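You operate a simulated robot arm through the tools that you are given. There is no shell and no other tool. Be economical: measure what you need, move in short steps, check, and stop when the job is done.

Carry out the task below with a simulated two-armed robot. There is one attempt and no reset: what you move stays moved.

## Task
Put the blue pad in carton C, fold its flaps and clip it.
Fine: the pads lie in the cool box, shut it again; use the black clip.

The check looks at the end state, three seconds after you hand in, the way a careful person would. Anything else that was tipped, shoved, dropped, spilled or broken makes it a failure. Flat cloth is picked up by pressing the open fingertips on it (5 to 10 N) and closing them slowly along it; thin cloth reads only 2 to 8 mm in the jaws.

## Robot
Two 7-joint arms with fingered hands on one trunk, on a base that drives. Base frame: it is fixed to the floor where the robot stands at the start and does not move with it; the origin is under the middle of the robot, x ahead of it, y to its left, z up; the surface under the hand at the start is at about z = 640. Readings come in mm, rad, newtons and seconds.
The left shoulder is at the start at [72, 157, 1109], the right one opposite. With the tool pointing down near the work surface each hand reaches from about 100 to 820 mm from the robot's upright axis, wherever it stands, measured 20 degrees to its own side. Places, roughly: back flap of carton c [500, 400, 900]; carton c [400, 500, 700]; carton c inside [400, 500, 700]; cool box lid [700, 100, 800]; front flap of carton c [300, 600, 900]. Payload 4 kg a hand.
Tool frame (each hand has its own): the origin (TCP) lies between the finger pads and is the grasp point; the fingertips stand 30 mm ahead of it; z points along the fingers, y is the line along which they close. Largest opening 104 mm; the body of the gripper starts 35 mm behind the TCP. The gripper is a hand of 3 fingers: y runs from the thumb to the fingers, the wrist lies at [-15, -104, -178] in the tool frame.
Orientation is told as [roll, pitch, yaw] about the base's x, y, z axes, in that order, counted from this pose: with the fingers straight down and the wrist toward the robot, the tool's x, y and z point along [0, 1, 0], [1, 0, 0] and [0, 0, -1] of the base frame.

## Interface
- The arms move only by the tool step_arm. It takes "left_series", "right_series" or both (then of equal length, played together; a hand with none holds still); each is a list of rows, each a list of 6 numbers: the shift along the base's x, y, z in m, then the turn, a rotation vector about the base's x, y, z in rad. In form: [[tx, ty, tz, ax, ay, az], ...]. A call has 1 to 10 rows; each row shifts and turns the commanded pose from where the row before left it. A row lasts 0.2 s, in which the tool goes at most 50 mm and 0.15 rad; a call with a longer step from one row to the next is refused whole. Where a pose cannot be reached the arm comes as near as it can. A force on the tool above 80 N (or 10 N above the force at the start of the call, whichever is more), or a blocked arm, ends the call early, and 0.2 s more pass. In this call time passes only in rows, and 0.2 s behind the last. The reply holds the time, the measured pose of the TCP, the force on the tool along the base axes, the opening and the grip force, in the units named above and with some noise, with the torque about the TCP (base axes, N m) and any sound that the robot's microphone picked up.
- Cameras (640 x 400 px; columns grow to the right, rows downward): "scene" is now at [122.4, 58.2, 1341.6]; the picture's right is [0.62, -0.78, 0.00], its down [-0.42, -0.33, -0.84] and it looks along [0.66, 0.52, -0.54] (base axes); focal length 247 px, centre (320, 200). "left" rides on the left gripper at [-64, -94, -117] in its tool frame; the picture's right is [-0.72, -0.33, 0.61], its down [0.64, -0.65, 0.40] and it looks along [0.27, 0.68, 0.68] (tool axes); focal length 238 px, centre (320, 200). "right" rides on the right gripper at [64, -94, -117] in its tool frame; the picture's right is [-0.72, 0.33, -0.61], its down [-0.64, -0.65, 0.41] and it looks along [-0.27, 0.68, 0.68] (tool axes); focal length 238 px, centre (320, 200). There is no depth. A picture from a camera that has moved, and an enlarged one, comes with that camera's place and axes in the base frame and with its lens.
- camera(camera): a new picture of that camera. The clock stands still meanwhile.
- raise_lower(by): slides the trunk up (or, below 0, down) by that many mm; the arms and the scene camera ride with it, the base frame stays. It gives what a move gives, with no picture.
- base_move(legs): drives the robot by 1 to 6 legs, each [ahead, left, turn to the left] in mm, mm and rad, along the robot's own axes; the way and the turn of a leg run together, so that a leg with both is an arc; at most 1500 mm and 3.142 rad a leg. The arms and the cameras ride along, it lands a little off, and it stops where it bumps. It gives what a move gives.
- finger_targets(index, middle, thumb_bend, thumb_turn, hand): sets how far each is bent, from 0 (flat) to 100 (curled in); at 30 the hand is open as for a grip, at 70 the pads meet at the TCP. One left out holds its place. A second passes; each finger stops where it meets its share of the squeeze, and holds until it gets a number again. It is the only way to open and close the hand. It gives what a move gives, with no picture; readings hold the bend of each and the force on the fingers (four entries, about 0 where the hand has none), thumb and palm. thumb_turn goes from beside the hand (0) to across from the fingers (100), as for a grip.
- head_to(pan, tilt): turns the head with the scene camera to pan (to the left, within 1.501 rad either way) and tilt (down, from -0.506 to 1.204), counted from straight ahead of the robot. It gives what a move gives.
- zoom(camera, box): a new picture of the part [left, top, right, bottom] of that camera's present view, enlarged. The clock stands still meanwhile.
- hand_in(): hands the job in; it is judged then, once.

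Go step by step. Nothing tells you exact positions but the pictures and the camera data: compare them with the known pose of the tool, close in by small moves and look again before you grip or let go. The budget is 120 turns and 100 pictures, counting those below and the enlarged ones. Unless the task says otherwise, let go and move clear before handing in, and close with one line.

The tools are called as a command line: name --argument value ..., lists and objects as JSON in quotes. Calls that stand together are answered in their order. step_arm: Moves the arms, as the interface text tells. Its arguments: {"type":"object","properties":{"left_series":{"type":"array","items":{"type":"array","items":{"type":"number"}}},"right_series":{"type":"array","items":{"type":"array","items":{"type":"number"}}}},"required":[]} The other tools are called the same way: raise_lower (by) slides the trunk up or down; finger_targets (index, middle, thumb_bend, thumb_turn, hand) moves the fingers one by one; base_move (legs) drives the base; head_to (pan, tilt) turns the head that bears the scene camera; camera (camera) takes a picture; zoom (camera, box) takes an enlarged picture of a part of a camera's view; hand_in () hands the job in.

At the start:

```text
time: 0.0
left_eef_pos: [401.6, 461.4, 1148.6]
left_orientation: [-0.002, 0.001, 0.002]
left_wrist_force: [0.4, -0.1, 0.5]
left_moment: [0.01, -0.05, 0.03]
left_finger_gap: 103.7
left_finger_force: 0.0
left_shape: jaw
left_bend: [30.0, 30.0, 30.0, 98.0]
left_finger forces: [0.0, 0.0, 0.0, 0.1, 0.0, 0.0]
right_eef_pos: [513.7, 51.2, 1217.0]
right_orientation: [-0.002, 0.002, -0.001]
right_wrist_force: [0.3, 0.6, 0.0]
right_moment: [-0.02, 0.0, -0.04]
right_finger_gap: 103.7
right_finger_force: 0.0
right_shape: jaw
right_bend: [30.0, 30.0, 30.0, 98.0]
right_finger forces: [0.0, 0.0, 0.0, 0.0, 0.0, 0.0]
trunk travel left (down, up): [-525.0, 415.0]
robot x, y, heading: [2.9, 0.5, 0.001]
head pan, tilt: [0.672, 0.565]
```

scene: 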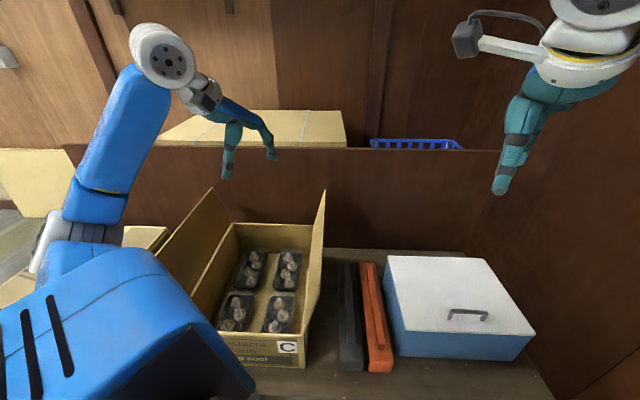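
right: 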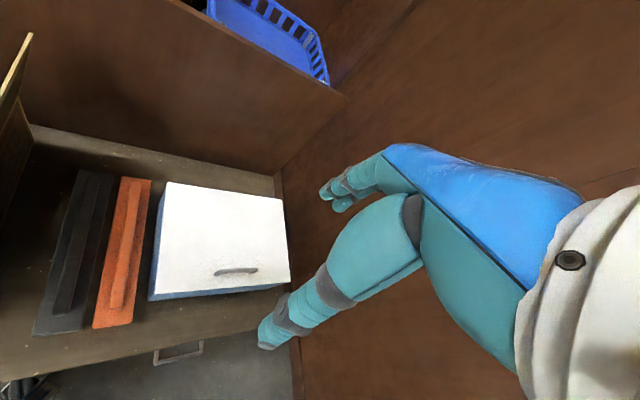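
left: 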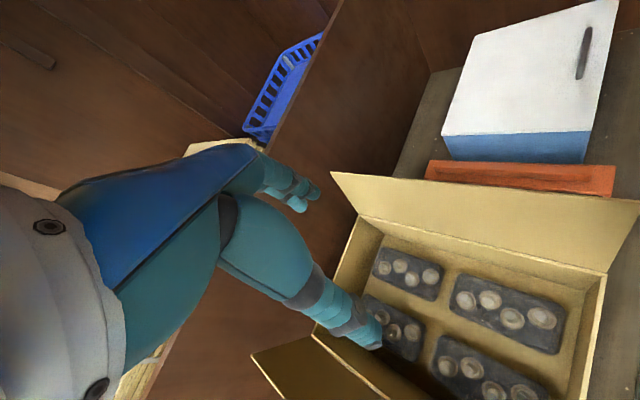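

I see the carton C with two upright flaps, black and orange clips beside it, and the white-lidded cool box to the right. First I take closer looks.

zoom --camera "scene" --box '[140, 170, 400, 390]'

zoom --camera "scene" --box '[320, 230, 560, 390]'

```text
1.82 times, centred on (270, 280) of scene
camera zoom: at [122.4, 58.2, 1341.6], right [0.62, -0.78, 0.0], down [-0.42, -0.33, -0.84], along [0.66, 0.52, -0.54], focal length 449 px, centre (411, 54)
```

zoom: 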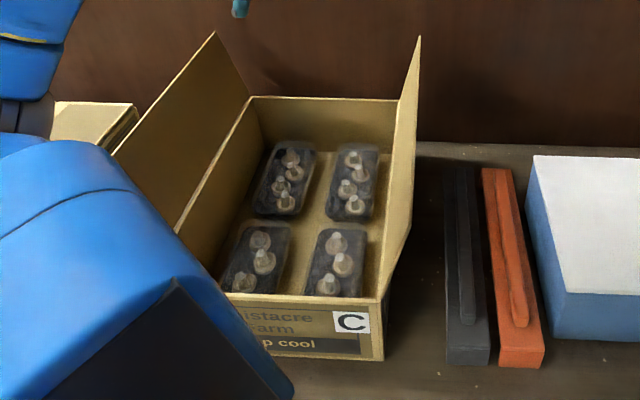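

```text
2.50 times, centred on (440, 310) of scene
camera zoom: at [122.4, 58.2, 1341.6], right [0.62, -0.78, 0.0], down [-0.42, -0.33, -0.84], along [0.66, 0.52, -0.54], focal length 618 px, centre (20, -75)
```

zoom: 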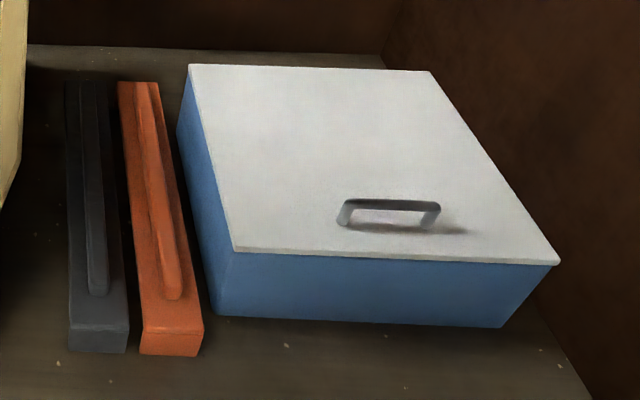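

Handle of the cool-box lid is at about (626,-4,785), its bar lying along (0.59,-0.81). I take the right hand above it with yaw 0.63.

step_arm --right_series '[[0.0112, -0.0053, -0.0317, 0, 0, 0.063], [0.0112, -0.0053, -0.0317, 0, 0, 0.063], [0.0112, -0.0053, -0.0317, 0, 0, 0.063], [0.0112, -0.0053, -0.0317, 0, 0, 0.063], [0.0112, -0.0053, -0.0317, 0, 0, 0.063], [0.0112, -0.0053, -0.0317, 0, 0, 0.063], [0.0112, -0.0053, -0.0317, 0, 0, 0.063], [0.0112, -0.0053, -0.0317, 0, 0, 0.063], [0.0112, -0.0053, -0.0317, 0, 0, 0.063], [0.0112, -0.0053, -0.0317, 0, 0, 0.063]]'

camera --camera "right"

camera --camera "scene"

```text
time: 2.2
left_eef_pos: [402.2, 459.7, 1148.4]
left_orientation: [0.0, 0.001, 0.001]
left_wrist_force: [-0.1, 0.2, -0.3]
left_moment: [0.01, 0.02, 0.03]
left_finger_gap: 103.4
left_finger_force: 0.0
left_shape: jaw
left_bend: [30.0, 30.0, 30.0, 98.0]
left_finger forces: [0.1, 0.0, 0.0, 0.1, 0.0, 0.1]
right_eef_pos: [624.8, -5.9, 897.9]
right_orientation: [-0.001, 0.0, 0.631]
right_wrist_force: [0.1, -0.5, -0.1]
right_moment: [0.0, -0.02, 0.01]
right_finger_gap: 103.7
right_finger_force: 0.0
right_shape: jaw
right_bend: [30.0, 30.0, 30.0, 98.0]
right_finger forces: [0.0, 0.0, 0.0, 0.1, 0.0, 0.0]
trunk travel left (down, up): [-525.0, 415.0]
robot x, y, heading: [1.4, -0.1, 0.001]
head pan, tilt: [0.672, 0.565]
```

```text
94 pictures are left
camera right: at [511.0, -9.1, 1014.2], right [0.69, -0.39, 0.61], down [-0.15, -0.9, -0.4], along [0.71, 0.19, -0.68], focal length 238 px, centre (320, 200)
```

right: 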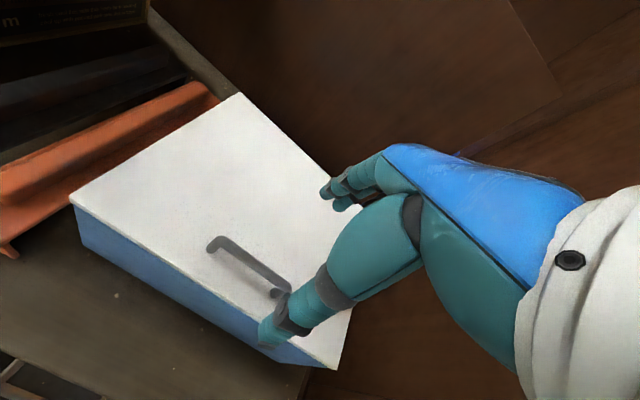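

```text
93 pictures are left
camera scene: at [123.7, 57.1, 1341.6], right [0.62, -0.78, 0.0], down [-0.42, -0.33, -0.84], along [0.66, 0.53, -0.54], focal length 247 px, centre (320, 200)
```

scene: 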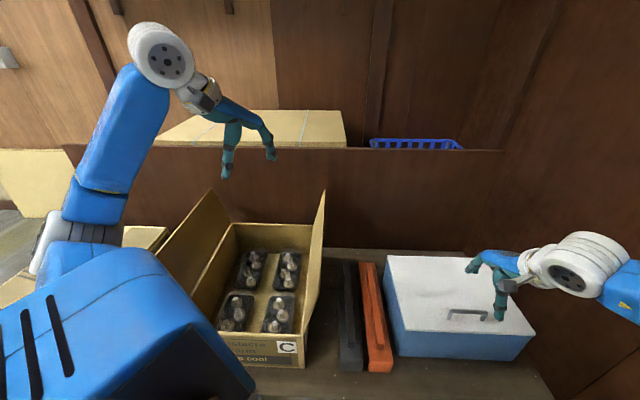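

The hand is square above the handle; I lower it over the bar in steps.

step_arm --right_series '[[-0.002, 0.003, -0.03, 0, 0, 0], [-0.002, 0.002, -0.03, 0, 0, 0], [0, 0, -0.025, 0, 0, 0]]'

camera --camera "right"

zoom --camera "scene" --box '[420, 240, 580, 360]'

```text
time: 3.0
left_eef_pos: [401.5, 459.8, 1147.5]
left_orientation: [0.001, 0.001, 0.0]
left_wrist_force: [-0.5, 0.5, 0.2]
left_moment: [-0.01, 0.01, -0.01]
left_finger_gap: 103.6
left_finger_force: 0.0
left_shape: jaw
left_bend: [30.0, 30.0, 30.0, 98.0]
left_finger forces: [0.0, 0.0, 0.1, 0.1, 0.1, 0.1]
right_eef_pos: [620.7, 0.8, 815.2]
right_orientation: [0.002, 0.0, 0.631]
right_wrist_force: [-0.4, 0.9, -0.4]
right_moment: [0.01, 0.02, 0.0]
right_finger_gap: 103.6
right_finger_force: 0.2
right_shape: jaw
right_bend: [30.0, 30.0, 30.0, 98.0]
right_finger forces: [0.0, 0.0, 0.0, 0.0, 0.0, 0.0]
trunk travel left (down, up): [-525.0, 415.0]
robot x, y, heading: [3.9, 1.3, 0.001]
head pan, tilt: [0.672, 0.565]
```

```text
92 pictures are left
camera right: at [506.1, -2.2, 931.1], right [0.69, -0.39, 0.61], down [-0.15, -0.9, -0.41], along [0.71, 0.19, -0.68], focal length 238 px, centre (320, 200)
```

right: 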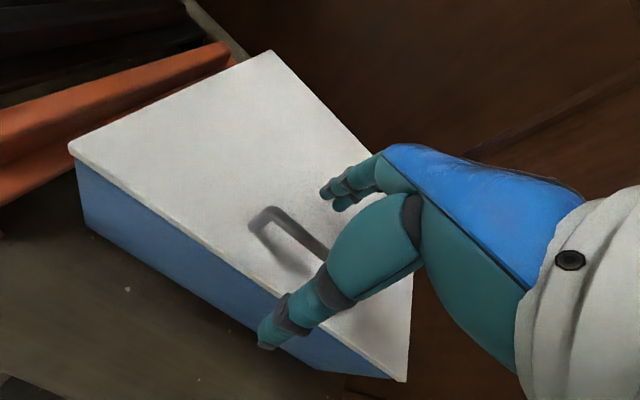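

```text
3.33 times, centred on (500, 300) of scene
camera zoom: at [122.8, 57.6, 1341.7], right [0.62, -0.78, 0.0], down [-0.42, -0.33, -0.84], along [0.66, 0.52, -0.54], focal length 824 px, centre (-280, -133)
```

zoom: 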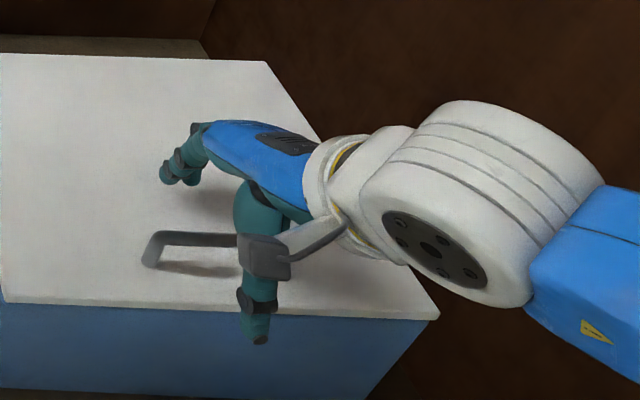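

Handle lies between thumb and fingers. I lower a last 14 mm and close.

step_arm --right_series '[[-0.003, 0.004, -0.014, 0, 0, 0]]'

finger_targets --hand "right" --index 68 --middle 68 --thumb_bend 68

camera --camera "right"

zoom --camera "scene" --box '[420, 240, 580, 360]'

```text
time: 3.4
left_eef_pos: [400.6, 459.8, 1148.9]
left_orientation: [0.0, -0.001, 0.0]
left_wrist_force: [0.0, -0.6, 0.2]
left_moment: [-0.02, -0.01, -0.01]
left_finger_gap: 103.5
left_finger_force: 0.0
left_shape: jaw
left_bend: [30.0, 30.0, 30.0, 98.0]
left_finger forces: [0.0, 0.1, 0.0, 0.0, 0.0, 0.0]
right_eef_pos: [617.7, 4.5, 801.8]
right_orientation: [0.002, 0.001, 0.631]
right_wrist_force: [0.1, -0.4, 1.4]
right_moment: [0.03, -0.12, -0.01]
right_finger_gap: 103.4
right_finger_force: 0.1
right_shape: jaw
right_bend: [30.0, 30.0, 30.0, 98.0]
right_finger forces: [0.1, 1.9, 0.0, 0.0, 0.0, 0.0]
trunk travel left (down, up): [-525.0, 415.0]
robot x, y, heading: [-1.2, -0.6, 0.002]
head pan, tilt: [0.672, 0.565]
```

```text
time: 4.4
left_eef_pos: [399.3, 461.3, 1149.2]
left_orientation: [0.001, -0.003, 0.0]
left_wrist_force: [-1.1, 0.4, -0.5]
left_moment: [0.01, 0.0, -0.01]
left_finger_gap: 103.8
left_finger_force: 0.0
left_shape: jaw
left_bend: [30.0, 30.0, 30.0, 98.0]
left_finger forces: [0.1, 0.0, 0.0, 0.0, 0.1, 0.0]
right_eef_pos: [615.7, 4.7, 801.9]
right_orientation: [0.0, -0.001, 0.63]
right_wrist_force: [-1.4, -1.4, 11.9]
right_moment: [-0.02, 0.26, 0.07]
right_finger_gap: 7.1
right_finger_force: 6.0
right_shape: fingers
right_bend: [68.0, 68.0, 68.0, 97.0]
right_finger forces: [0.8, 0.0, 0.1, 0.1, 11.0, 0.0]
trunk travel left (down, up): [-525.0, 415.0]
robot x, y, heading: [-1.1, 1.5, 0.002]
head pan, tilt: [0.672, 0.565]
```

```text
90 pictures are left
camera right: at [501.8, 1.5, 918.7], right [0.69, -0.39, 0.61], down [-0.15, -0.9, -0.41], along [0.71, 0.19, -0.68], focal length 238 px, centre (320, 200)
```

right: 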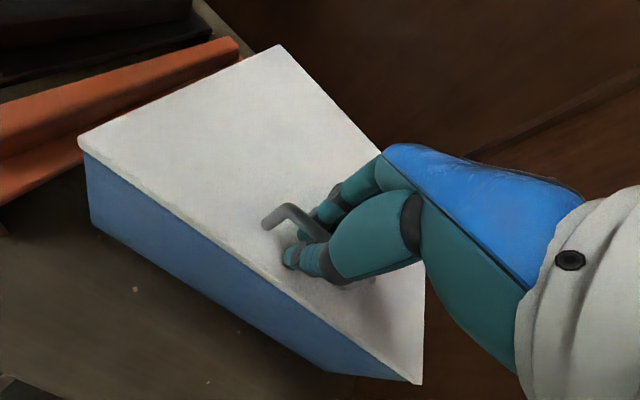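

```text
3.33 times, centred on (500, 300) of scene
camera zoom: at [119.7, 57.2, 1342.0], right [0.62, -0.78, 0.0], down [-0.42, -0.33, -0.84], along [0.66, 0.53, -0.54], focal length 824 px, centre (-280, -133)
```

zoom: 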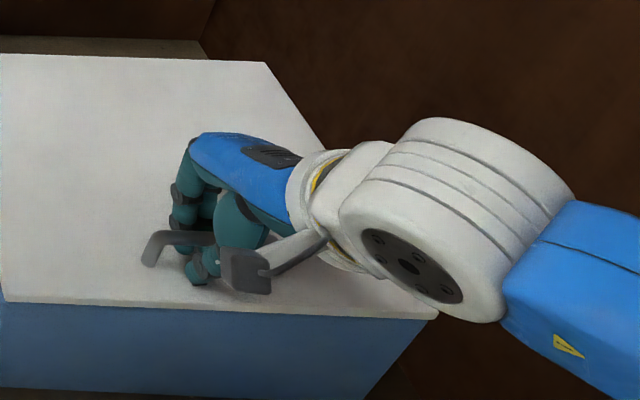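

The fingers hold the bar. I squeeze a bit more and lift 25 mm to learn whether the lid hinges or comes off.

finger_targets --hand "right" --index 74 --middle 74 --thumb_bend 74

step_arm --right_series '[[0, 0, 0.008, 0, 0, 0], [0, 0, 0.008, 0, 0, 0], [0, 0, 0.01, 0, 0, 0], [0, 0, 0.01, 0, 0, 0]]'

camera --camera "scene"

```text
time: 5.4
left_eef_pos: [400.0, 461.8, 1147.7]
left_orientation: [-0.001, -0.001, 0.0]
left_wrist_force: [0.9, 0.4, -0.2]
left_moment: [0.02, 0.04, -0.01]
left_finger_gap: 103.5
left_finger_force: 0.2
left_shape: jaw
left_bend: [30.0, 30.0, 30.0, 98.0]
left_finger forces: [0.0, 0.1, 0.1, 0.1, 0.0, 0.0]
right_eef_pos: [616.4, 3.7, 802.2]
right_orientation: [0.001, 0.001, 0.63]
right_wrist_force: [-1.2, -1.1, 5.5]
right_moment: [0.02, 0.1, 0.0]
right_finger_gap: 0.0
right_finger_force: 4.6
right_shape: fingers
right_bend: [73.0, 74.0, 72.0, 97.0]
right_finger forces: [0.1, 0.1, 0.1, 0.1, 9.4, 0.1]
trunk travel left (down, up): [-525.0, 415.0]
robot x, y, heading: [1.3, 3.6, -0.003]
head pan, tilt: [0.672, 0.565]
```

```text
time: 6.4
left_eef_pos: [402.3, 461.2, 1147.3]
left_orientation: [-0.002, 0.002, 0.0]
left_wrist_force: [0.1, -0.3, -0.9]
left_moment: [0.01, 0.01, 0.0]
left_finger_gap: 103.6
left_finger_force: 0.1
left_shape: jaw
left_bend: [30.0, 30.0, 30.0, 98.0]
left_finger forces: [0.0, 0.0, 0.0, 0.1, 0.1, 0.1]
right_eef_pos: [618.5, 5.7, 836.7]
right_orientation: [0.001, 0.003, 0.631]
right_wrist_force: [6.5, 5.9, -5.1]
right_moment: [0.05, -0.04, -0.03]
right_finger_gap: 0.0
right_finger_force: 5.9
right_shape: fingers
right_bend: [73.0, 73.0, 72.0, 97.0]
right_finger forces: [7.9, 3.7, 0.0, 0.1, 0.0, 0.0]
trunk travel left (down, up): [-525.0, 415.0]
robot x, y, heading: [0.5, 1.4, -0.002]
head pan, tilt: [0.672, 0.565]
```

```text
88 pictures are left
camera scene: at [125.5, 59.9, 1341.2], right [0.62, -0.78, 0.0], down [-0.42, -0.34, -0.84], along [0.66, 0.52, -0.54], focal length 247 px, centre (320, 200)
```

scene: 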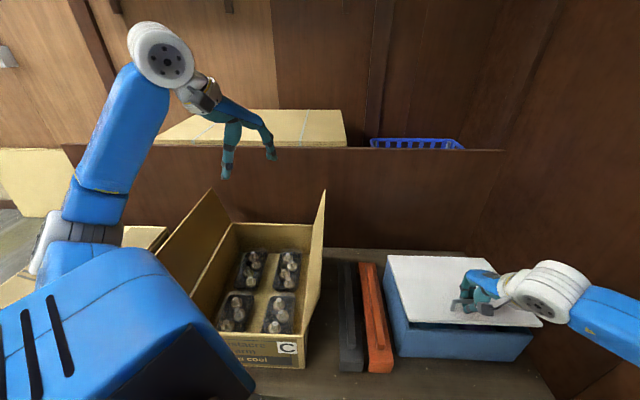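

The lid is hinged at the back; its front edge is up about 30 mm. I check the hold before going on.

zoom --camera "scene" --box '[420, 250, 560, 350]'

zoom --camera "right" --box '[200, 130, 440, 300]'

```text
4.00 times, centred on (490, 300) of scene
camera zoom: at [125.5, 59.9, 1341.2], right [0.62, -0.78, 0.0], down [-0.42, -0.34, -0.84], along [0.66, 0.52, -0.54], focal length 988 px, centre (-360, -200)
```

zoom: 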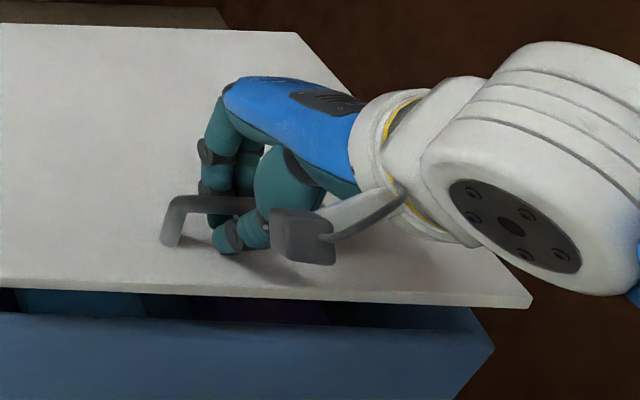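

```text
2.35 times, centred on (320, 215) of right
camera zoom: at [505.2, 2.8, 952.7], right [0.69, -0.39, 0.61], down [-0.15, -0.9, -0.4], along [0.71, 0.19, -0.68], focal length 561 px, centre (320, 165)
```

zoom: 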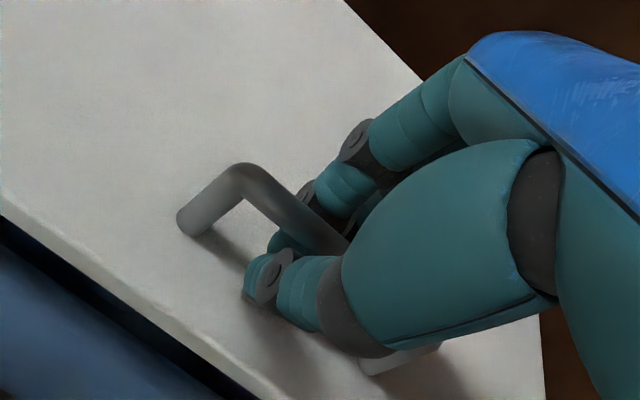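

Good hook hold. I swing the lid up along its arc (hinge about (784,123,757)), turning the hand with it.

step_arm --right_series '[[0.0069, 0.005, 0.0195, -0.059, 0.081, 0], [0.0084, 0.0061, 0.0186, -0.059, 0.081, 0], [0.0099, 0.0073, 0.0174, -0.059, 0.081, 0], [0.0113, 0.0083, 0.0162, -0.059, 0.081, 0]]'

camera --camera "scene"

```text
time: 7.4
left_eef_pos: [403.5, 462.7, 1148.3]
left_orientation: [-0.001, 0.0, 0.001]
left_wrist_force: [-0.4, 0.1, 0.3]
left_moment: [-0.03, 0.0, -0.04]
left_finger_gap: 103.8
left_finger_force: 0.1
left_shape: jaw
left_bend: [30.0, 30.0, 30.0, 98.0]
left_finger forces: [0.0, 0.1, 0.0, 0.0, 0.0, 0.0]
right_eef_pos: [654.5, 32.2, 907.7]
right_orientation: [0.001, 0.403, 0.63]
right_wrist_force: [2.7, 0.8, -5.1]
right_moment: [0.0, -0.01, -0.07]
right_finger_gap: 0.0
right_finger_force: 1.5
right_shape: fingers
right_bend: [73.0, 73.0, 72.0, 97.0]
right_finger forces: [0.2, 2.6, 0.1, 0.0, 0.0, 0.0]
trunk travel left (down, up): [-525.0, 415.0]
robot x, y, heading: [-1.5, -0.3, -0.001]
head pan, tilt: [0.672, 0.565]
```

```text
85 pictures are left
camera scene: at [125.1, 61.0, 1341.2], right [0.62, -0.78, 0.0], down [-0.42, -0.34, -0.84], along [0.66, 0.52, -0.54], focal length 247 px, centre (320, 200)
```

scene: 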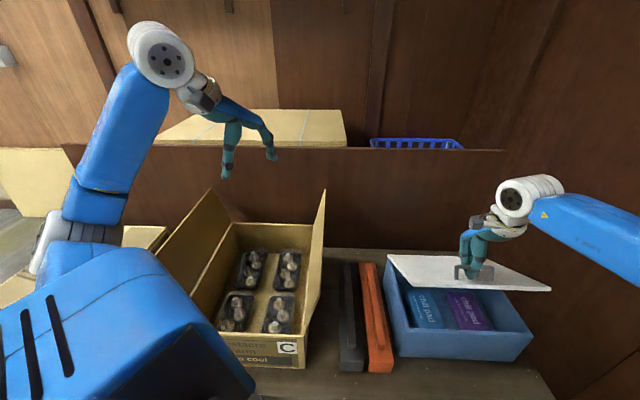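

The lid swings freely; blue pad on the left and a purple one on the right are showing. I open further.

step_arm --right_series '[[0.0125, 0.0091, 0.0147, -0.059, 0.081, 0], [0.0137, 0.01, 0.0131, -0.059, 0.081, 0], [0.0149, 0.0109, 0.0113, -0.059, 0.081, 0], [0.0157, 0.0114, 0.0094, -0.059, 0.081, 0], [0.0163, 0.0119, 0.0074, -0.059, 0.081, 0]]'

camera --camera "scene"

```text
time: 8.6
left_eef_pos: [403.5, 464.9, 1146.2]
left_orientation: [-0.005, 0.004, 0.001]
left_wrist_force: [0.6, -0.3, 1.9]
left_moment: [0.02, 0.02, 0.0]
left_finger_gap: 103.4
left_finger_force: 0.1
left_shape: jaw
left_bend: [30.0, 30.0, 30.0, 98.0]
left_finger forces: [0.0, 0.1, 0.0, 0.1, 0.0, 0.1]
right_eef_pos: [646.9, 9.8, 898.6]
right_orientation: [0.001, 0.604, 0.625]
right_wrist_force: [6.2, 21.4, -14.0]
right_moment: [0.11, 0.15, 0.12]
right_finger_gap: 0.1
right_finger_force: 13.2
right_shape: fingers
right_bend: [73.0, 73.0, 74.0, 97.0]
right_finger forces: [19.3, 5.9, 0.0, 0.1, 0.0, 0.0]
right hand out of reach, approached as far as the arm can: row 1, 2, 3, 4, 5
trunk travel left (down, up): [-525.0, 415.0]
robot x, y, heading: [0.5, 3.0, -0.002]
head pan, tilt: [0.672, 0.565]
```

```text
84 pictures are left
camera scene: at [127.4, 66.5, 1340.6], right [0.62, -0.78, 0.0], down [-0.42, -0.34, -0.84], along [0.66, 0.52, -0.54], focal length 247 px, centre (320, 200)
```

scene: 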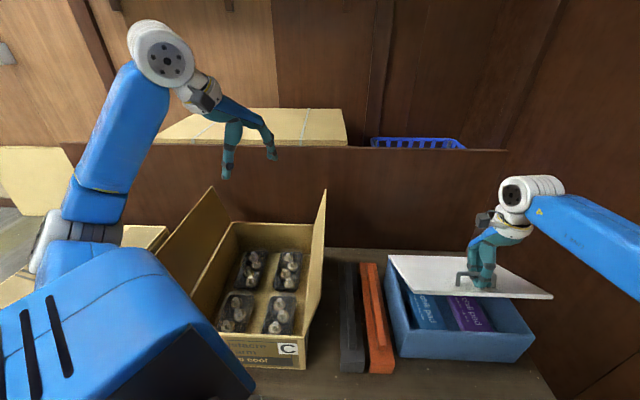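

The arm ran out of reach, so I go back to the last good pose (654,32,908, pitch 0.4).

step_arm --right_series '[[0.004, 0.011, 0.005, 0.059, -0.081, 0], [0.004, 0.011, 0.004, 0.059, -0.081, 0]]'

```text
time: 9.2
left_eef_pos: [401.6, 455.3, 1149.3]
left_orientation: [0.002, 0.003, -0.001]
left_wrist_force: [-0.1, 0.8, 0.3]
left_moment: [0.01, 0.03, 0.02]
left_finger_gap: 103.6
left_finger_force: 0.1
left_shape: jaw
left_bend: [30.0, 30.0, 30.0, 98.0]
left_finger forces: [0.1, 0.0, 0.1, 0.1, 0.1, 0.0]
right_eef_pos: [656.5, 20.1, 907.7]
right_orientation: [0.001, 0.402, 0.62]
right_wrist_force: [6.6, -2.4, -8.0]
right_moment: [-0.15, 0.05, -0.07]
right_finger_gap: 0.0
right_finger_force: 8.9
right_shape: fingers
right_bend: [73.0, 73.0, 74.0, 98.0]
right_finger forces: [7.5, 2.9, 0.0, 0.0, 8.0, 0.1]
trunk travel left (down, up): [-525.0, 415.0]
robot x, y, heading: [-2.1, -0.7, -0.0]
head pan, tilt: [0.672, 0.565]
```

Back in a good pose. I try raising the lid further with the hand's tilt kept fixed, letting the bar turn in the fingers.

step_arm --right_series '[[0.0089, 0.0065, 0.0135, 0, 0, 0], [0.0097, 0.0071, 0.012, 0, 0, 0], [0.0105, 0.0077, 0.011, 0, 0, 0]]'

camera --camera "scene"

```text
time: 10.0
left_eef_pos: [402.8, 460.9, 1147.7]
left_orientation: [0.001, 0.001, -0.001]
left_wrist_force: [0.2, 0.6, 0.3]
left_moment: [0.01, -0.05, -0.02]
left_finger_gap: 103.8
left_finger_force: 0.0
left_shape: jaw
left_bend: [30.0, 30.0, 30.0, 98.0]
left_finger forces: [0.1, 0.1, 0.0, 0.0, 0.0, 0.0]
right_eef_pos: [678.7, 44.7, 939.3]
right_orientation: [0.004, 0.401, 0.626]
right_wrist_force: [6.3, -0.4, -10.2]
right_moment: [-0.08, 0.1, -0.1]
right_finger_gap: 0.0
right_finger_force: 6.0
right_shape: fingers
right_bend: [73.0, 73.0, 73.0, 97.0]
right_finger forces: [7.5, 4.8, 0.0, 0.0, 0.0, 0.0]
right hand out of reach, approached as far as the arm can: row 3
trunk travel left (down, up): [-525.0, 415.0]
robot x, y, heading: [-0.9, 0.3, -0.002]
head pan, tilt: [0.672, 0.565]
```

```text
83 pictures are left
camera scene: at [126.8, 58.6, 1341.1], right [0.62, -0.78, 0.0], down [-0.42, -0.33, -0.84], along [0.66, 0.52, -0.54], focal length 247 px, centre (320, 200)
```

scene: 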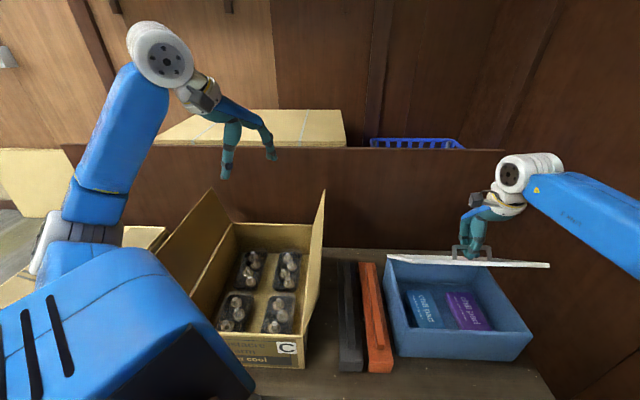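

Lid is at about 42° and the right arm is at the end of its reach. I lower the lid again so I can bring the base closer and reopen it fully.

step_arm --right_series '[[-0.008, -0.0045, -0.0104, 0, 0, 0], [-0.008, -0.0045, -0.0104, 0, 0, 0], [-0.008, -0.004, -0.0104, 0, 0, 0], [-0.0113, -0.0083, -0.0162, 0.059, -0.081, 0], [-0.0099, -0.0073, -0.0174, 0.059, -0.081, 0], [-0.0084, -0.0061, -0.0186, 0.059, -0.081, 0], [-0.0069, -0.005, -0.0195, 0.059, -0.081, 0], [0, 0, -0.013, 0, 0, 0], [0, 0, -0.011, 0, 0, 0], [0, 0, -0.007, 0, 0, 0]]'

camera --camera "scene"

```text
time: 12.2
left_eef_pos: [401.7, 460.8, 1148.4]
left_orientation: [0.0, 0.0, 0.0]
left_wrist_force: [-0.7, 0.4, -0.5]
left_moment: [-0.01, 0.0, 0.0]
left_finger_gap: 103.6
left_finger_force: 0.1
left_shape: jaw
left_bend: [30.0, 30.0, 30.0, 98.0]
left_finger forces: [0.0, 0.0, 0.0, 0.0, 0.0, 0.0]
right_eef_pos: [616.3, 2.9, 805.8]
right_orientation: [0.005, -0.003, 0.625]
right_wrist_force: [-0.1, -0.5, -0.6]
right_moment: [-0.03, 0.04, 0.02]
right_finger_gap: 0.1
right_finger_force: 0.1
right_shape: fingers
right_bend: [73.0, 74.0, 73.0, 97.0]
right_finger forces: [0.0, 0.0, 0.1, 0.0, 0.0, 0.1]
trunk travel left (down, up): [-525.0, 415.0]
robot x, y, heading: [-1.2, -0.8, 0.003]
head pan, tilt: [0.672, 0.565]
```

```text
82 pictures are left
camera scene: at [122.8, 57.6, 1341.6], right [0.62, -0.78, 0.0], down [-0.42, -0.33, -0.84], along [0.66, 0.52, -0.54], focal length 247 px, centre (320, 200)
```

scene: 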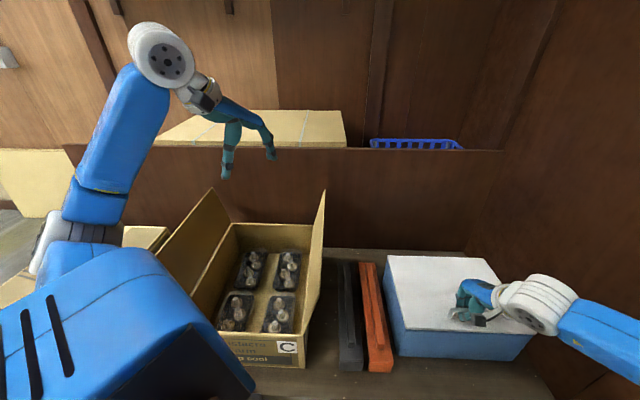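

Lid is shut again. I let go, raise the right hand high, then drive the base to face the table squarely.

finger_targets --hand "right" --index 30 --middle 30 --thumb_bend 30

step_arm --right_series '[[0, 0, 0.03, 0, 0, 0], [0, 0, 0.04, 0, 0, 0], [-0.01, -0.01, 0.04, 0, 0, -0.06], [-0.01, -0.01, 0.04, 0, 0, -0.06], [-0.02, -0.01, 0.04, 0, 0, -0.06], [-0.02, -0.01, 0.04, 0, 0, -0.06], [-0.02, -0.01, 0.04, 0, 0, -0.06], [-0.02, -0.01, 0.04, 0, 0, -0.06], [-0.02, -0.01, 0.03, 0, 0, -0.06]]'

head_to --pan 0.1 --tilt 0.9

camera --camera "scene"

```text
time: 13.2
left_eef_pos: [400.6, 460.5, 1149.6]
left_orientation: [0.001, 0.0, -0.001]
left_wrist_force: [-0.2, -0.4, 0.7]
left_moment: [0.0, 0.02, 0.0]
left_finger_gap: 103.8
left_finger_force: 0.1
left_shape: jaw
left_bend: [30.0, 30.0, 30.0, 98.0]
left_finger forces: [0.0, 0.0, 0.1, 0.0, 0.0, 0.1]
right_eef_pos: [616.4, 4.7, 807.7]
right_orientation: [0.002, -0.003, 0.625]
right_wrist_force: [0.0, -0.1, 0.3]
right_moment: [-0.02, -0.02, -0.02]
right_finger_gap: 102.8
right_finger_force: 0.1
right_shape: fingers
right_bend: [30.0, 30.0, 30.0, 97.0]
right_finger forces: [0.0, 0.0, 0.0, 0.0, 0.0, 0.1]
trunk travel left (down, up): [-525.0, 415.0]
robot x, y, heading: [-0.5, -1.5, 0.0]
head pan, tilt: [0.672, 0.565]
```

```text
time: 15.2
left_eef_pos: [400.8, 461.4, 1148.8]
left_orientation: [0.0, -0.001, -0.001]
left_wrist_force: [0.3, -0.8, 0.3]
left_moment: [-0.02, -0.01, 0.01]
left_finger_gap: 103.7
left_finger_force: 0.1
left_shape: jaw
left_bend: [30.0, 30.0, 30.0, 98.0]
left_finger forces: [0.0, 0.0, 0.0, 0.1, 0.0, 0.1]
right_eef_pos: [494.3, -65.8, 1147.9]
right_orientation: [0.004, -0.001, 0.202]
right_wrist_force: [0.1, -0.6, -0.7]
right_moment: [0.03, -0.01, 0.03]
right_finger_gap: 102.5
right_finger_force: 0.0
right_shape: fingers
right_bend: [30.0, 30.0, 30.0, 97.0]
right_finger forces: [0.1, 0.0, 0.0, 0.1, 0.0, 0.0]
trunk travel left (down, up): [-525.0, 415.0]
robot x, y, heading: [1.5, -1.8, 0.0]
head pan, tilt: [0.672, 0.565]
```

```text
time: 16.2
left_eef_pos: [400.1, 460.2, 1147.9]
left_orientation: [0.0, 0.0, 0.0]
left_wrist_force: [-0.1, 0.6, -0.1]
left_moment: [0.0, 0.01, -0.01]
left_finger_gap: 103.6
left_finger_force: 0.0
left_shape: jaw
left_bend: [30.0, 30.0, 30.0, 98.0]
left_finger forces: [0.1, 0.1, 0.1, 0.0, 0.0, 0.1]
right_eef_pos: [496.4, -65.5, 1146.2]
right_orientation: [0.004, 0.0, 0.204]
right_wrist_force: [-0.1, 0.2, -0.4]
right_moment: [0.02, 0.0, 0.04]
right_finger_gap: 102.9
right_finger_force: 0.0
right_shape: fingers
right_bend: [30.0, 30.0, 30.0, 97.0]
right_finger forces: [0.0, 0.0, 0.0, 0.0, 0.0, 0.0]
trunk travel left (down, up): [-525.0, 415.0]
robot x, y, heading: [-0.0, -0.7, 0.003]
head pan, tilt: [0.099, 0.901]
```

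```text
81 pictures are left
camera scene: at [127.3, 9.1, 1313.8], right [0.1, -0.99, 0.0], down [-0.78, -0.08, -0.62], along [0.62, 0.06, -0.78], focal length 247 px, centre (320, 200)
```

scene: 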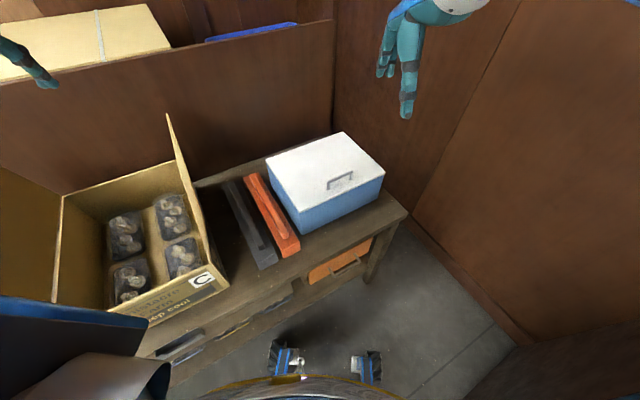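

The base front is about 300 mm ahead of the axis, table edge about 363 mm away, so turning on the spot is safe. I turn 0.63 left, then shift 80 right and 40 ahead.

base_move --legs '[[0, 0, 0.63], [35, -80, 0]]'

head_to --pan 0.0 --tilt 0.7

camera --camera "scene"

```text
time: 19.0
left_eef_pos: [107.0, 589.1, 1136.1]
left_orientation: [-0.026, 0.001, 0.636]
left_wrist_force: [-1.4, 0.6, -0.9]
left_moment: [-0.07, -0.07, 0.0]
left_finger_gap: 103.5
left_finger_force: 0.1
left_shape: jaw
left_bend: [30.0, 30.0, 30.0, 98.0]
left_finger forces: [0.0, 0.1, 0.0, 0.0, 0.0, 0.0]
right_eef_pos: [495.3, 220.9, 1148.2]
right_orientation: [-0.021, 0.002, 0.839]
right_wrist_force: [-0.3, 0.1, 0.2]
right_moment: [-0.08, -0.09, -0.05]
right_finger_gap: 103.1
right_finger_force: 0.0
right_shape: fingers
right_bend: [30.0, 30.0, 30.0, 97.0]
right_finger forces: [0.0, 0.1, 0.0, 0.0, 0.1, 0.0]
trunk travel left (down, up): [-525.0, 415.0]
robot x, y, heading: [72.6, -40.6, 0.633]
head pan, tilt: [0.099, 0.901]
```

```text
time: 19.7
left_eef_pos: [113.3, 580.6, 1142.1]
left_orientation: [-0.019, 0.001, 0.636]
left_wrist_force: [-0.7, 1.1, -0.6]
left_moment: [-0.02, -0.06, -0.08]
left_finger_gap: 103.8
left_finger_force: 0.0
left_shape: jaw
left_bend: [30.0, 30.0, 30.0, 98.0]
left_finger forces: [0.1, 0.1, 0.1, 0.0, 0.0, 0.1]
right_eef_pos: [502.0, 214.1, 1147.3]
right_orientation: [-0.008, -0.002, 0.841]
right_wrist_force: [-1.3, 0.8, -0.1]
right_moment: [-0.08, -0.04, -0.03]
right_finger_gap: 102.7
right_finger_force: 0.0
right_shape: fingers
right_bend: [30.0, 30.0, 30.0, 97.0]
right_finger forces: [0.0, 0.0, 0.0, 0.0, 0.0, 0.0]
trunk travel left (down, up): [-525.0, 415.0]
robot x, y, heading: [70.8, -40.4, 0.63]
head pan, tilt: [0.0, 0.7]
```

```text
80 pictures are left
camera scene: at [172.7, 57.1, 1329.6], right [0.59, -0.81, 0.01], down [-0.51, -0.39, -0.76], along [0.62, 0.45, -0.65], focal length 247 px, centre (320, 200)
```

scene: 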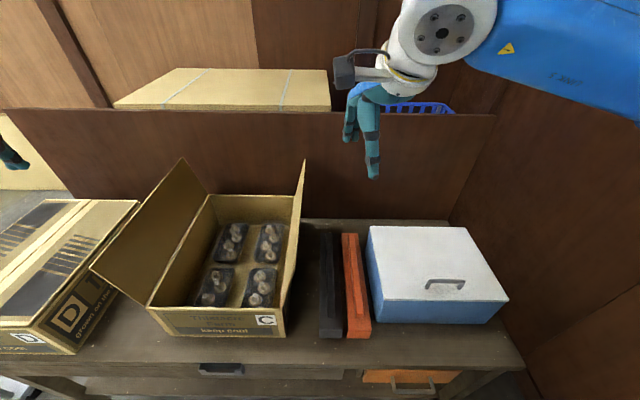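

Now a square view of everything. I take a closer look at carton C, D, and the clips.

zoom --camera "scene" --box '[80, 150, 400, 350]'

zoom --camera "scene" --box '[300, 210, 520, 350]'

zoom --camera "scene" --box '[0, 190, 160, 360]'

```text
2.00 times, centred on (240, 250) of scene
camera zoom: at [172.7, 57.1, 1329.6], right [0.59, -0.81, 0.01], down [-0.51, -0.39, -0.76], along [0.62, 0.45, -0.65], focal length 494 px, centre (480, 100)
```

zoom: 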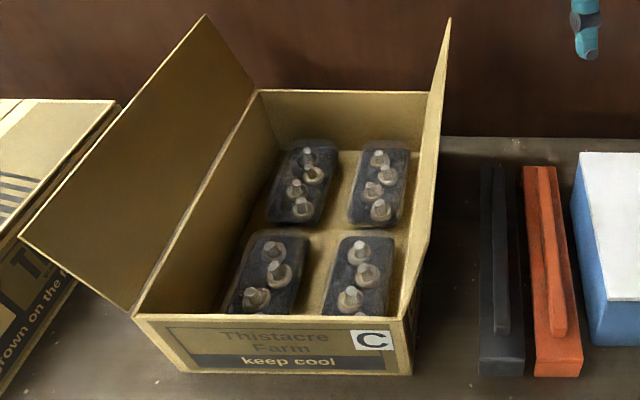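

```text
2.86 times, centred on (410, 280) of scene
camera zoom: at [172.7, 57.1, 1329.6], right [0.59, -0.81, 0.01], down [-0.51, -0.39, -0.76], along [0.62, 0.45, -0.65], focal length 706 px, centre (63, -29)
```

zoom: 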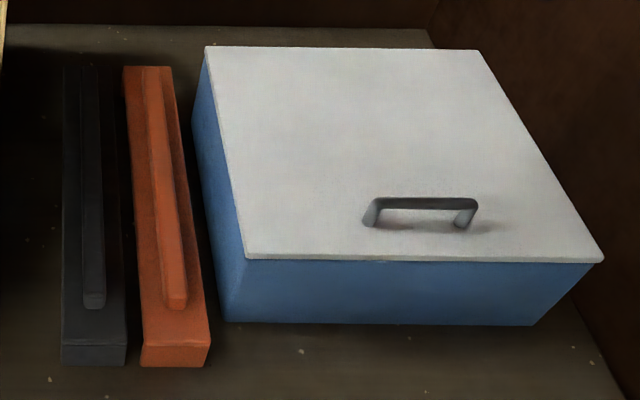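

```text
2.35 times, centred on (80, 275) of scene
camera zoom: at [172.7, 57.1, 1329.6], right [0.59, -0.81, 0.01], down [-0.51, -0.39, -0.76], along [0.62, 0.45, -0.65], focal length 581 px, centre (885, 24)
```

zoom: 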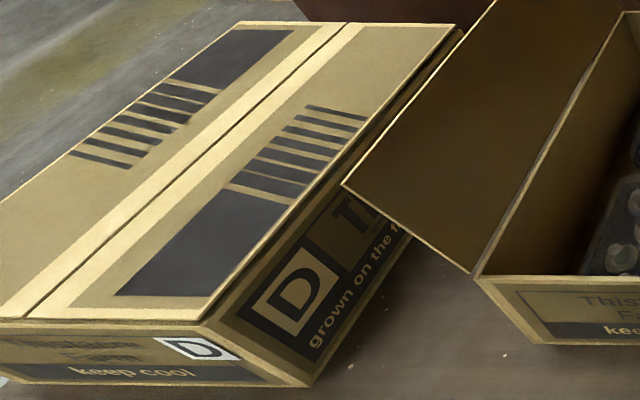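

Carton C spans depth 430–815 and left 25–317 in the table's frame, rim z≈805, flaps nearly upright (tips z≈955). The right hand goes back above the lid handle.

step_arm --right_series '[[0.0171, -0.0307, -0.03, 0, 0, -0.03], [0.0171, -0.0307, -0.03, 0, 0, -0.03], [0.0171, -0.0307, -0.03, 0, 0, -0.03], [0.0171, -0.0307, -0.03, 0, 0, -0.03], [0.0171, -0.0307, -0.035, 0, 0, -0.03], [0.0171, -0.0307, -0.035, 0, 0, -0.03], [0.0171, -0.0307, -0.035, 0, 0, -0.03], [0, 0, -0.03, 0, 0, 0], [0, 0, -0.035, 0, 0, 0]]'

camera --camera "right"

```text
time: 21.7
left_eef_pos: [127.0, 564.1, 1149.8]
left_orientation: [0.002, 0.001, 0.635]
left_wrist_force: [0.5, -0.7, 0.2]
left_moment: [0.0, 0.01, -0.03]
left_finger_gap: 103.7
left_finger_force: 0.0
left_shape: jaw
left_bend: [30.0, 30.0, 30.0, 98.0]
left_finger forces: [0.0, 0.0, 0.0, 0.0, 0.1, 0.0]
right_eef_pos: [631.4, -19.3, 855.9]
right_orientation: [0.007, -0.003, 0.628]
right_wrist_force: [-0.3, 0.0, 0.3]
right_moment: [0.03, 0.0, -0.01]
right_finger_gap: 103.0
right_finger_force: 0.1
right_shape: fingers
right_bend: [30.0, 30.0, 30.0, 97.0]
right_finger forces: [0.1, 0.1, 0.0, 0.1, 0.0, 0.0]
trunk travel left (down, up): [-525.0, 415.0]
robot x, y, heading: [73.0, -44.0, 0.633]
head pan, tilt: [0.0, 0.7]
```

```text
76 pictures are left
camera right: at [519.0, -21.4, 972.1], right [0.69, -0.39, 0.61], down [-0.15, -0.9, -0.41], along [0.71, 0.19, -0.68], focal length 238 px, centre (320, 200)
```

right: 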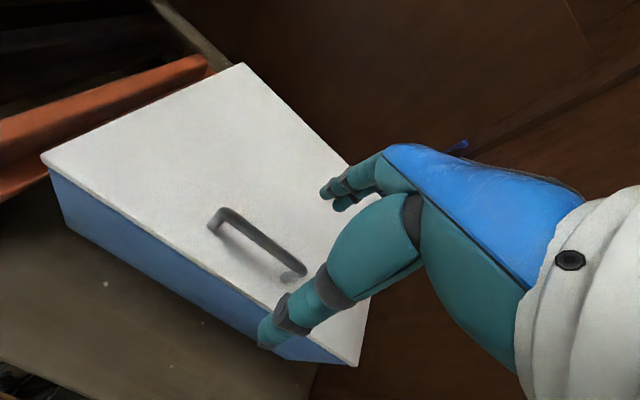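

I centre on the handle at (621,4), lower, and close.

step_arm --right_series '[[-0.012, 0.0225, -0.01, 0, 0, 0], [0, 0, -0.025, 0, 0, 0], [0, 0, -0.019, 0, 0, 0]]'

finger_targets --hand "right" --index 74 --middle 74 --thumb_bend 74

step_arm --right_series '[[0, 0, 0.01, 0, 0, 0], [0, 0, 0.012, 0, 0, 0], [0, 0, 0.013, 0, 0, 0], [0.0069, 0.005, 0.0195, -0.059, 0.081, 0], [0.0084, 0.0061, 0.0186, -0.059, 0.081, 0], [0.0099, 0.0073, 0.0174, -0.059, 0.081, 0], [0.0113, 0.0083, 0.0162, -0.059, 0.081, 0]]'

camera --camera "scene"

```text
time: 22.5
left_eef_pos: [125.6, 565.1, 1149.9]
left_orientation: [-0.002, -0.001, 0.634]
left_wrist_force: [0.4, -0.2, 0.4]
left_moment: [0.01, -0.04, 0.01]
left_finger_gap: 103.5
left_finger_force: 0.0
left_shape: jaw
left_bend: [30.0, 30.0, 30.0, 98.0]
left_finger forces: [0.0, 0.0, 0.0, 0.0, 0.0, 0.0]
right_eef_pos: [619.5, 5.2, 801.8]
right_orientation: [0.005, -0.005, 0.629]
right_wrist_force: [0.4, -0.4, 0.0]
right_moment: [0.01, -0.05, -0.01]
right_finger_gap: 102.5
right_finger_force: 0.0
right_shape: fingers
right_bend: [30.0, 30.0, 30.0, 97.0]
right_finger forces: [0.0, 0.0, 0.0, 0.0, 0.0, 0.1]
trunk travel left (down, up): [-525.0, 415.0]
robot x, y, heading: [73.0, -39.5, 0.627]
head pan, tilt: [0.0, 0.7]
```

```text
time: 23.5
left_eef_pos: [123.8, 568.3, 1148.1]
left_orientation: [-0.002, 0.0, 0.636]
left_wrist_force: [-0.3, -0.1, -0.7]
left_moment: [-0.03, 0.0, -0.02]
left_finger_gap: 103.8
left_finger_force: 0.1
left_shape: jaw
left_bend: [30.0, 30.0, 30.0, 98.0]
left_finger forces: [0.0, 0.0, 0.1, 0.0, 0.0, 0.0]
right_eef_pos: [618.5, 6.6, 802.3]
right_orientation: [0.004, -0.002, 0.629]
right_wrist_force: [-1.5, -0.6, -1.2]
right_moment: [-0.01, -0.01, 0.0]
right_finger_gap: 0.3
right_finger_force: 0.5
right_shape: fingers
right_bend: [73.0, 74.0, 72.0, 97.0]
right_finger forces: [0.0, 0.0, 0.0, 0.0, 0.3, 0.0]
trunk travel left (down, up): [-525.0, 415.0]
robot x, y, heading: [75.5, -43.4, 0.628]
head pan, tilt: [0.0, 0.7]
```

```text
time: 25.1
left_eef_pos: [125.1, 568.5, 1148.5]
left_orientation: [0.0, 0.001, 0.635]
left_wrist_force: [0.4, -0.6, -0.6]
left_moment: [-0.01, 0.05, 0.01]
left_finger_gap: 103.6
left_finger_force: 0.2
left_shape: jaw
left_bend: [30.0, 30.0, 30.0, 98.0]
left_finger forces: [0.0, 0.0, 0.1, 0.0, 0.2, 0.1]
right_eef_pos: [656.8, 35.1, 909.2]
right_orientation: [0.004, 0.401, 0.629]
right_wrist_force: [1.8, 1.0, -4.0]
right_moment: [0.02, -0.04, 0.02]
right_finger_gap: 0.3
right_finger_force: 1.5
right_shape: fingers
right_bend: [73.0, 73.0, 72.0, 97.0]
right_finger forces: [0.0, 3.2, 0.0, 0.0, 0.0, 0.0]
trunk travel left (down, up): [-525.0, 415.0]
robot x, y, heading: [74.2, -39.9, 0.635]
head pan, tilt: [0.0, 0.7]
```

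```text
75 pictures are left
camera scene: at [185.5, 43.0, 1329.6], right [0.59, -0.81, 0.0], down [-0.52, -0.38, -0.76], along [0.61, 0.45, -0.65], focal length 247 px, centre (320, 200)
```

scene: 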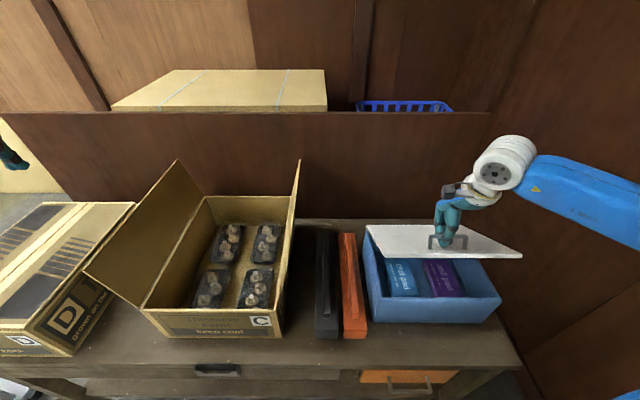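

Lifting works as before. I keep on along the arc, in small portions, watching for reach.

step_arm --right_series '[[0.0125, 0.0091, 0.0147, -0.059, 0.081, 0], [0.0137, 0.01, 0.0131, -0.059, 0.081, 0], [0.0149, 0.0109, 0.0113, -0.059, 0.081, 0]]'

```text
time: 25.9
left_eef_pos: [126.0, 567.5, 1147.8]
left_orientation: [-0.001, 0.003, 0.633]
left_wrist_force: [0.3, 0.5, 0.1]
left_moment: [-0.01, -0.02, -0.02]
left_finger_gap: 103.8
left_finger_force: 0.1
left_shape: jaw
left_bend: [30.0, 30.0, 30.0, 98.0]
left_finger forces: [0.0, 0.1, 0.0, 0.0, 0.0, 0.0]
right_eef_pos: [697.5, 64.9, 949.0]
right_orientation: [0.003, 0.702, 0.63]
right_wrist_force: [0.9, -1.5, -3.0]
right_moment: [-0.01, -0.02, 0.0]
right_finger_gap: 0.0
right_finger_force: 1.5
right_shape: fingers
right_bend: [73.0, 73.0, 72.0, 97.0]
right_finger forces: [0.1, 2.5, 0.0, 0.1, 0.1, 0.0]
trunk travel left (down, up): [-525.0, 415.0]
robot x, y, heading: [70.3, -41.1, 0.636]
head pan, tilt: [0.0, 0.7]
```

step_arm --right_series '[[0.0157, 0.0114, 0.0094, -0.059, 0.081, 0], [0.0163, 0.0119, 0.0074, -0.059, 0.081, 0], [0.0168, 0.0123, 0.0053, -0.059, 0.081, 0]]'

camera --camera "scene"

```text
time: 26.7
left_eef_pos: [123.3, 569.2, 1147.7]
left_orientation: [-0.006, 0.002, 0.634]
left_wrist_force: [0.8, 0.2, 0.5]
left_moment: [0.0, 0.0, 0.03]
left_finger_gap: 103.8
left_finger_force: 0.0
left_shape: jaw
left_bend: [30.0, 30.0, 30.0, 98.0]
left_finger forces: [0.0, 0.1, 0.1, 0.0, 0.0, 0.1]
right_eef_pos: [745.0, 102.1, 972.5]
right_orientation: [-0.002, 1.001, 0.626]
right_wrist_force: [-0.4, -1.0, -2.2]
right_moment: [0.0, -0.03, 0.01]
right_finger_gap: 0.1
right_finger_force: 1.5
right_shape: fingers
right_bend: [73.0, 73.0, 72.0, 97.0]
right_finger forces: [0.0, 2.3, 0.0, 0.0, 0.0, 0.1]
trunk travel left (down, up): [-525.0, 415.0]
robot x, y, heading: [70.9, -40.8, 0.632]
head pan, tilt: [0.0, 0.7]
```

```text
74 pictures are left
camera scene: at [183.5, 44.9, 1329.6], right [0.59, -0.81, 0.0], down [-0.52, -0.38, -0.76], along [0.62, 0.45, -0.65], focal length 247 px, centre (320, 200)
```

scene: 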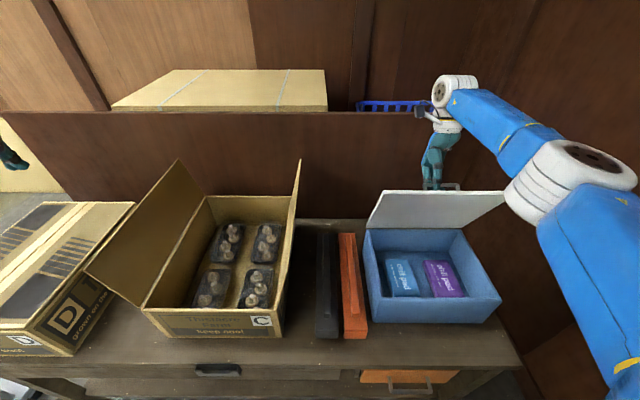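

The lid stands at about 65° and the right hand holds it there. Now the blue pad: I zoom on it.

zoom --camera "scene" --box '[350, 220, 510, 330]'

```text
3.64 times, centred on (430, 275) of scene
camera zoom: at [183.5, 44.9, 1329.6], right [0.59, -0.81, 0.0], down [-0.52, -0.38, -0.76], along [0.62, 0.45, -0.65], focal length 898 px, centre (-80, -73)
```

zoom: 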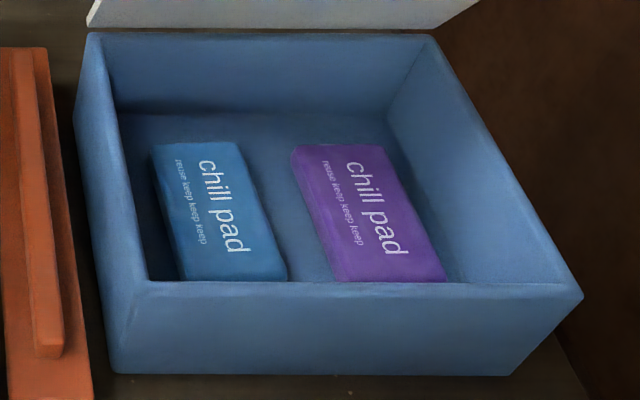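

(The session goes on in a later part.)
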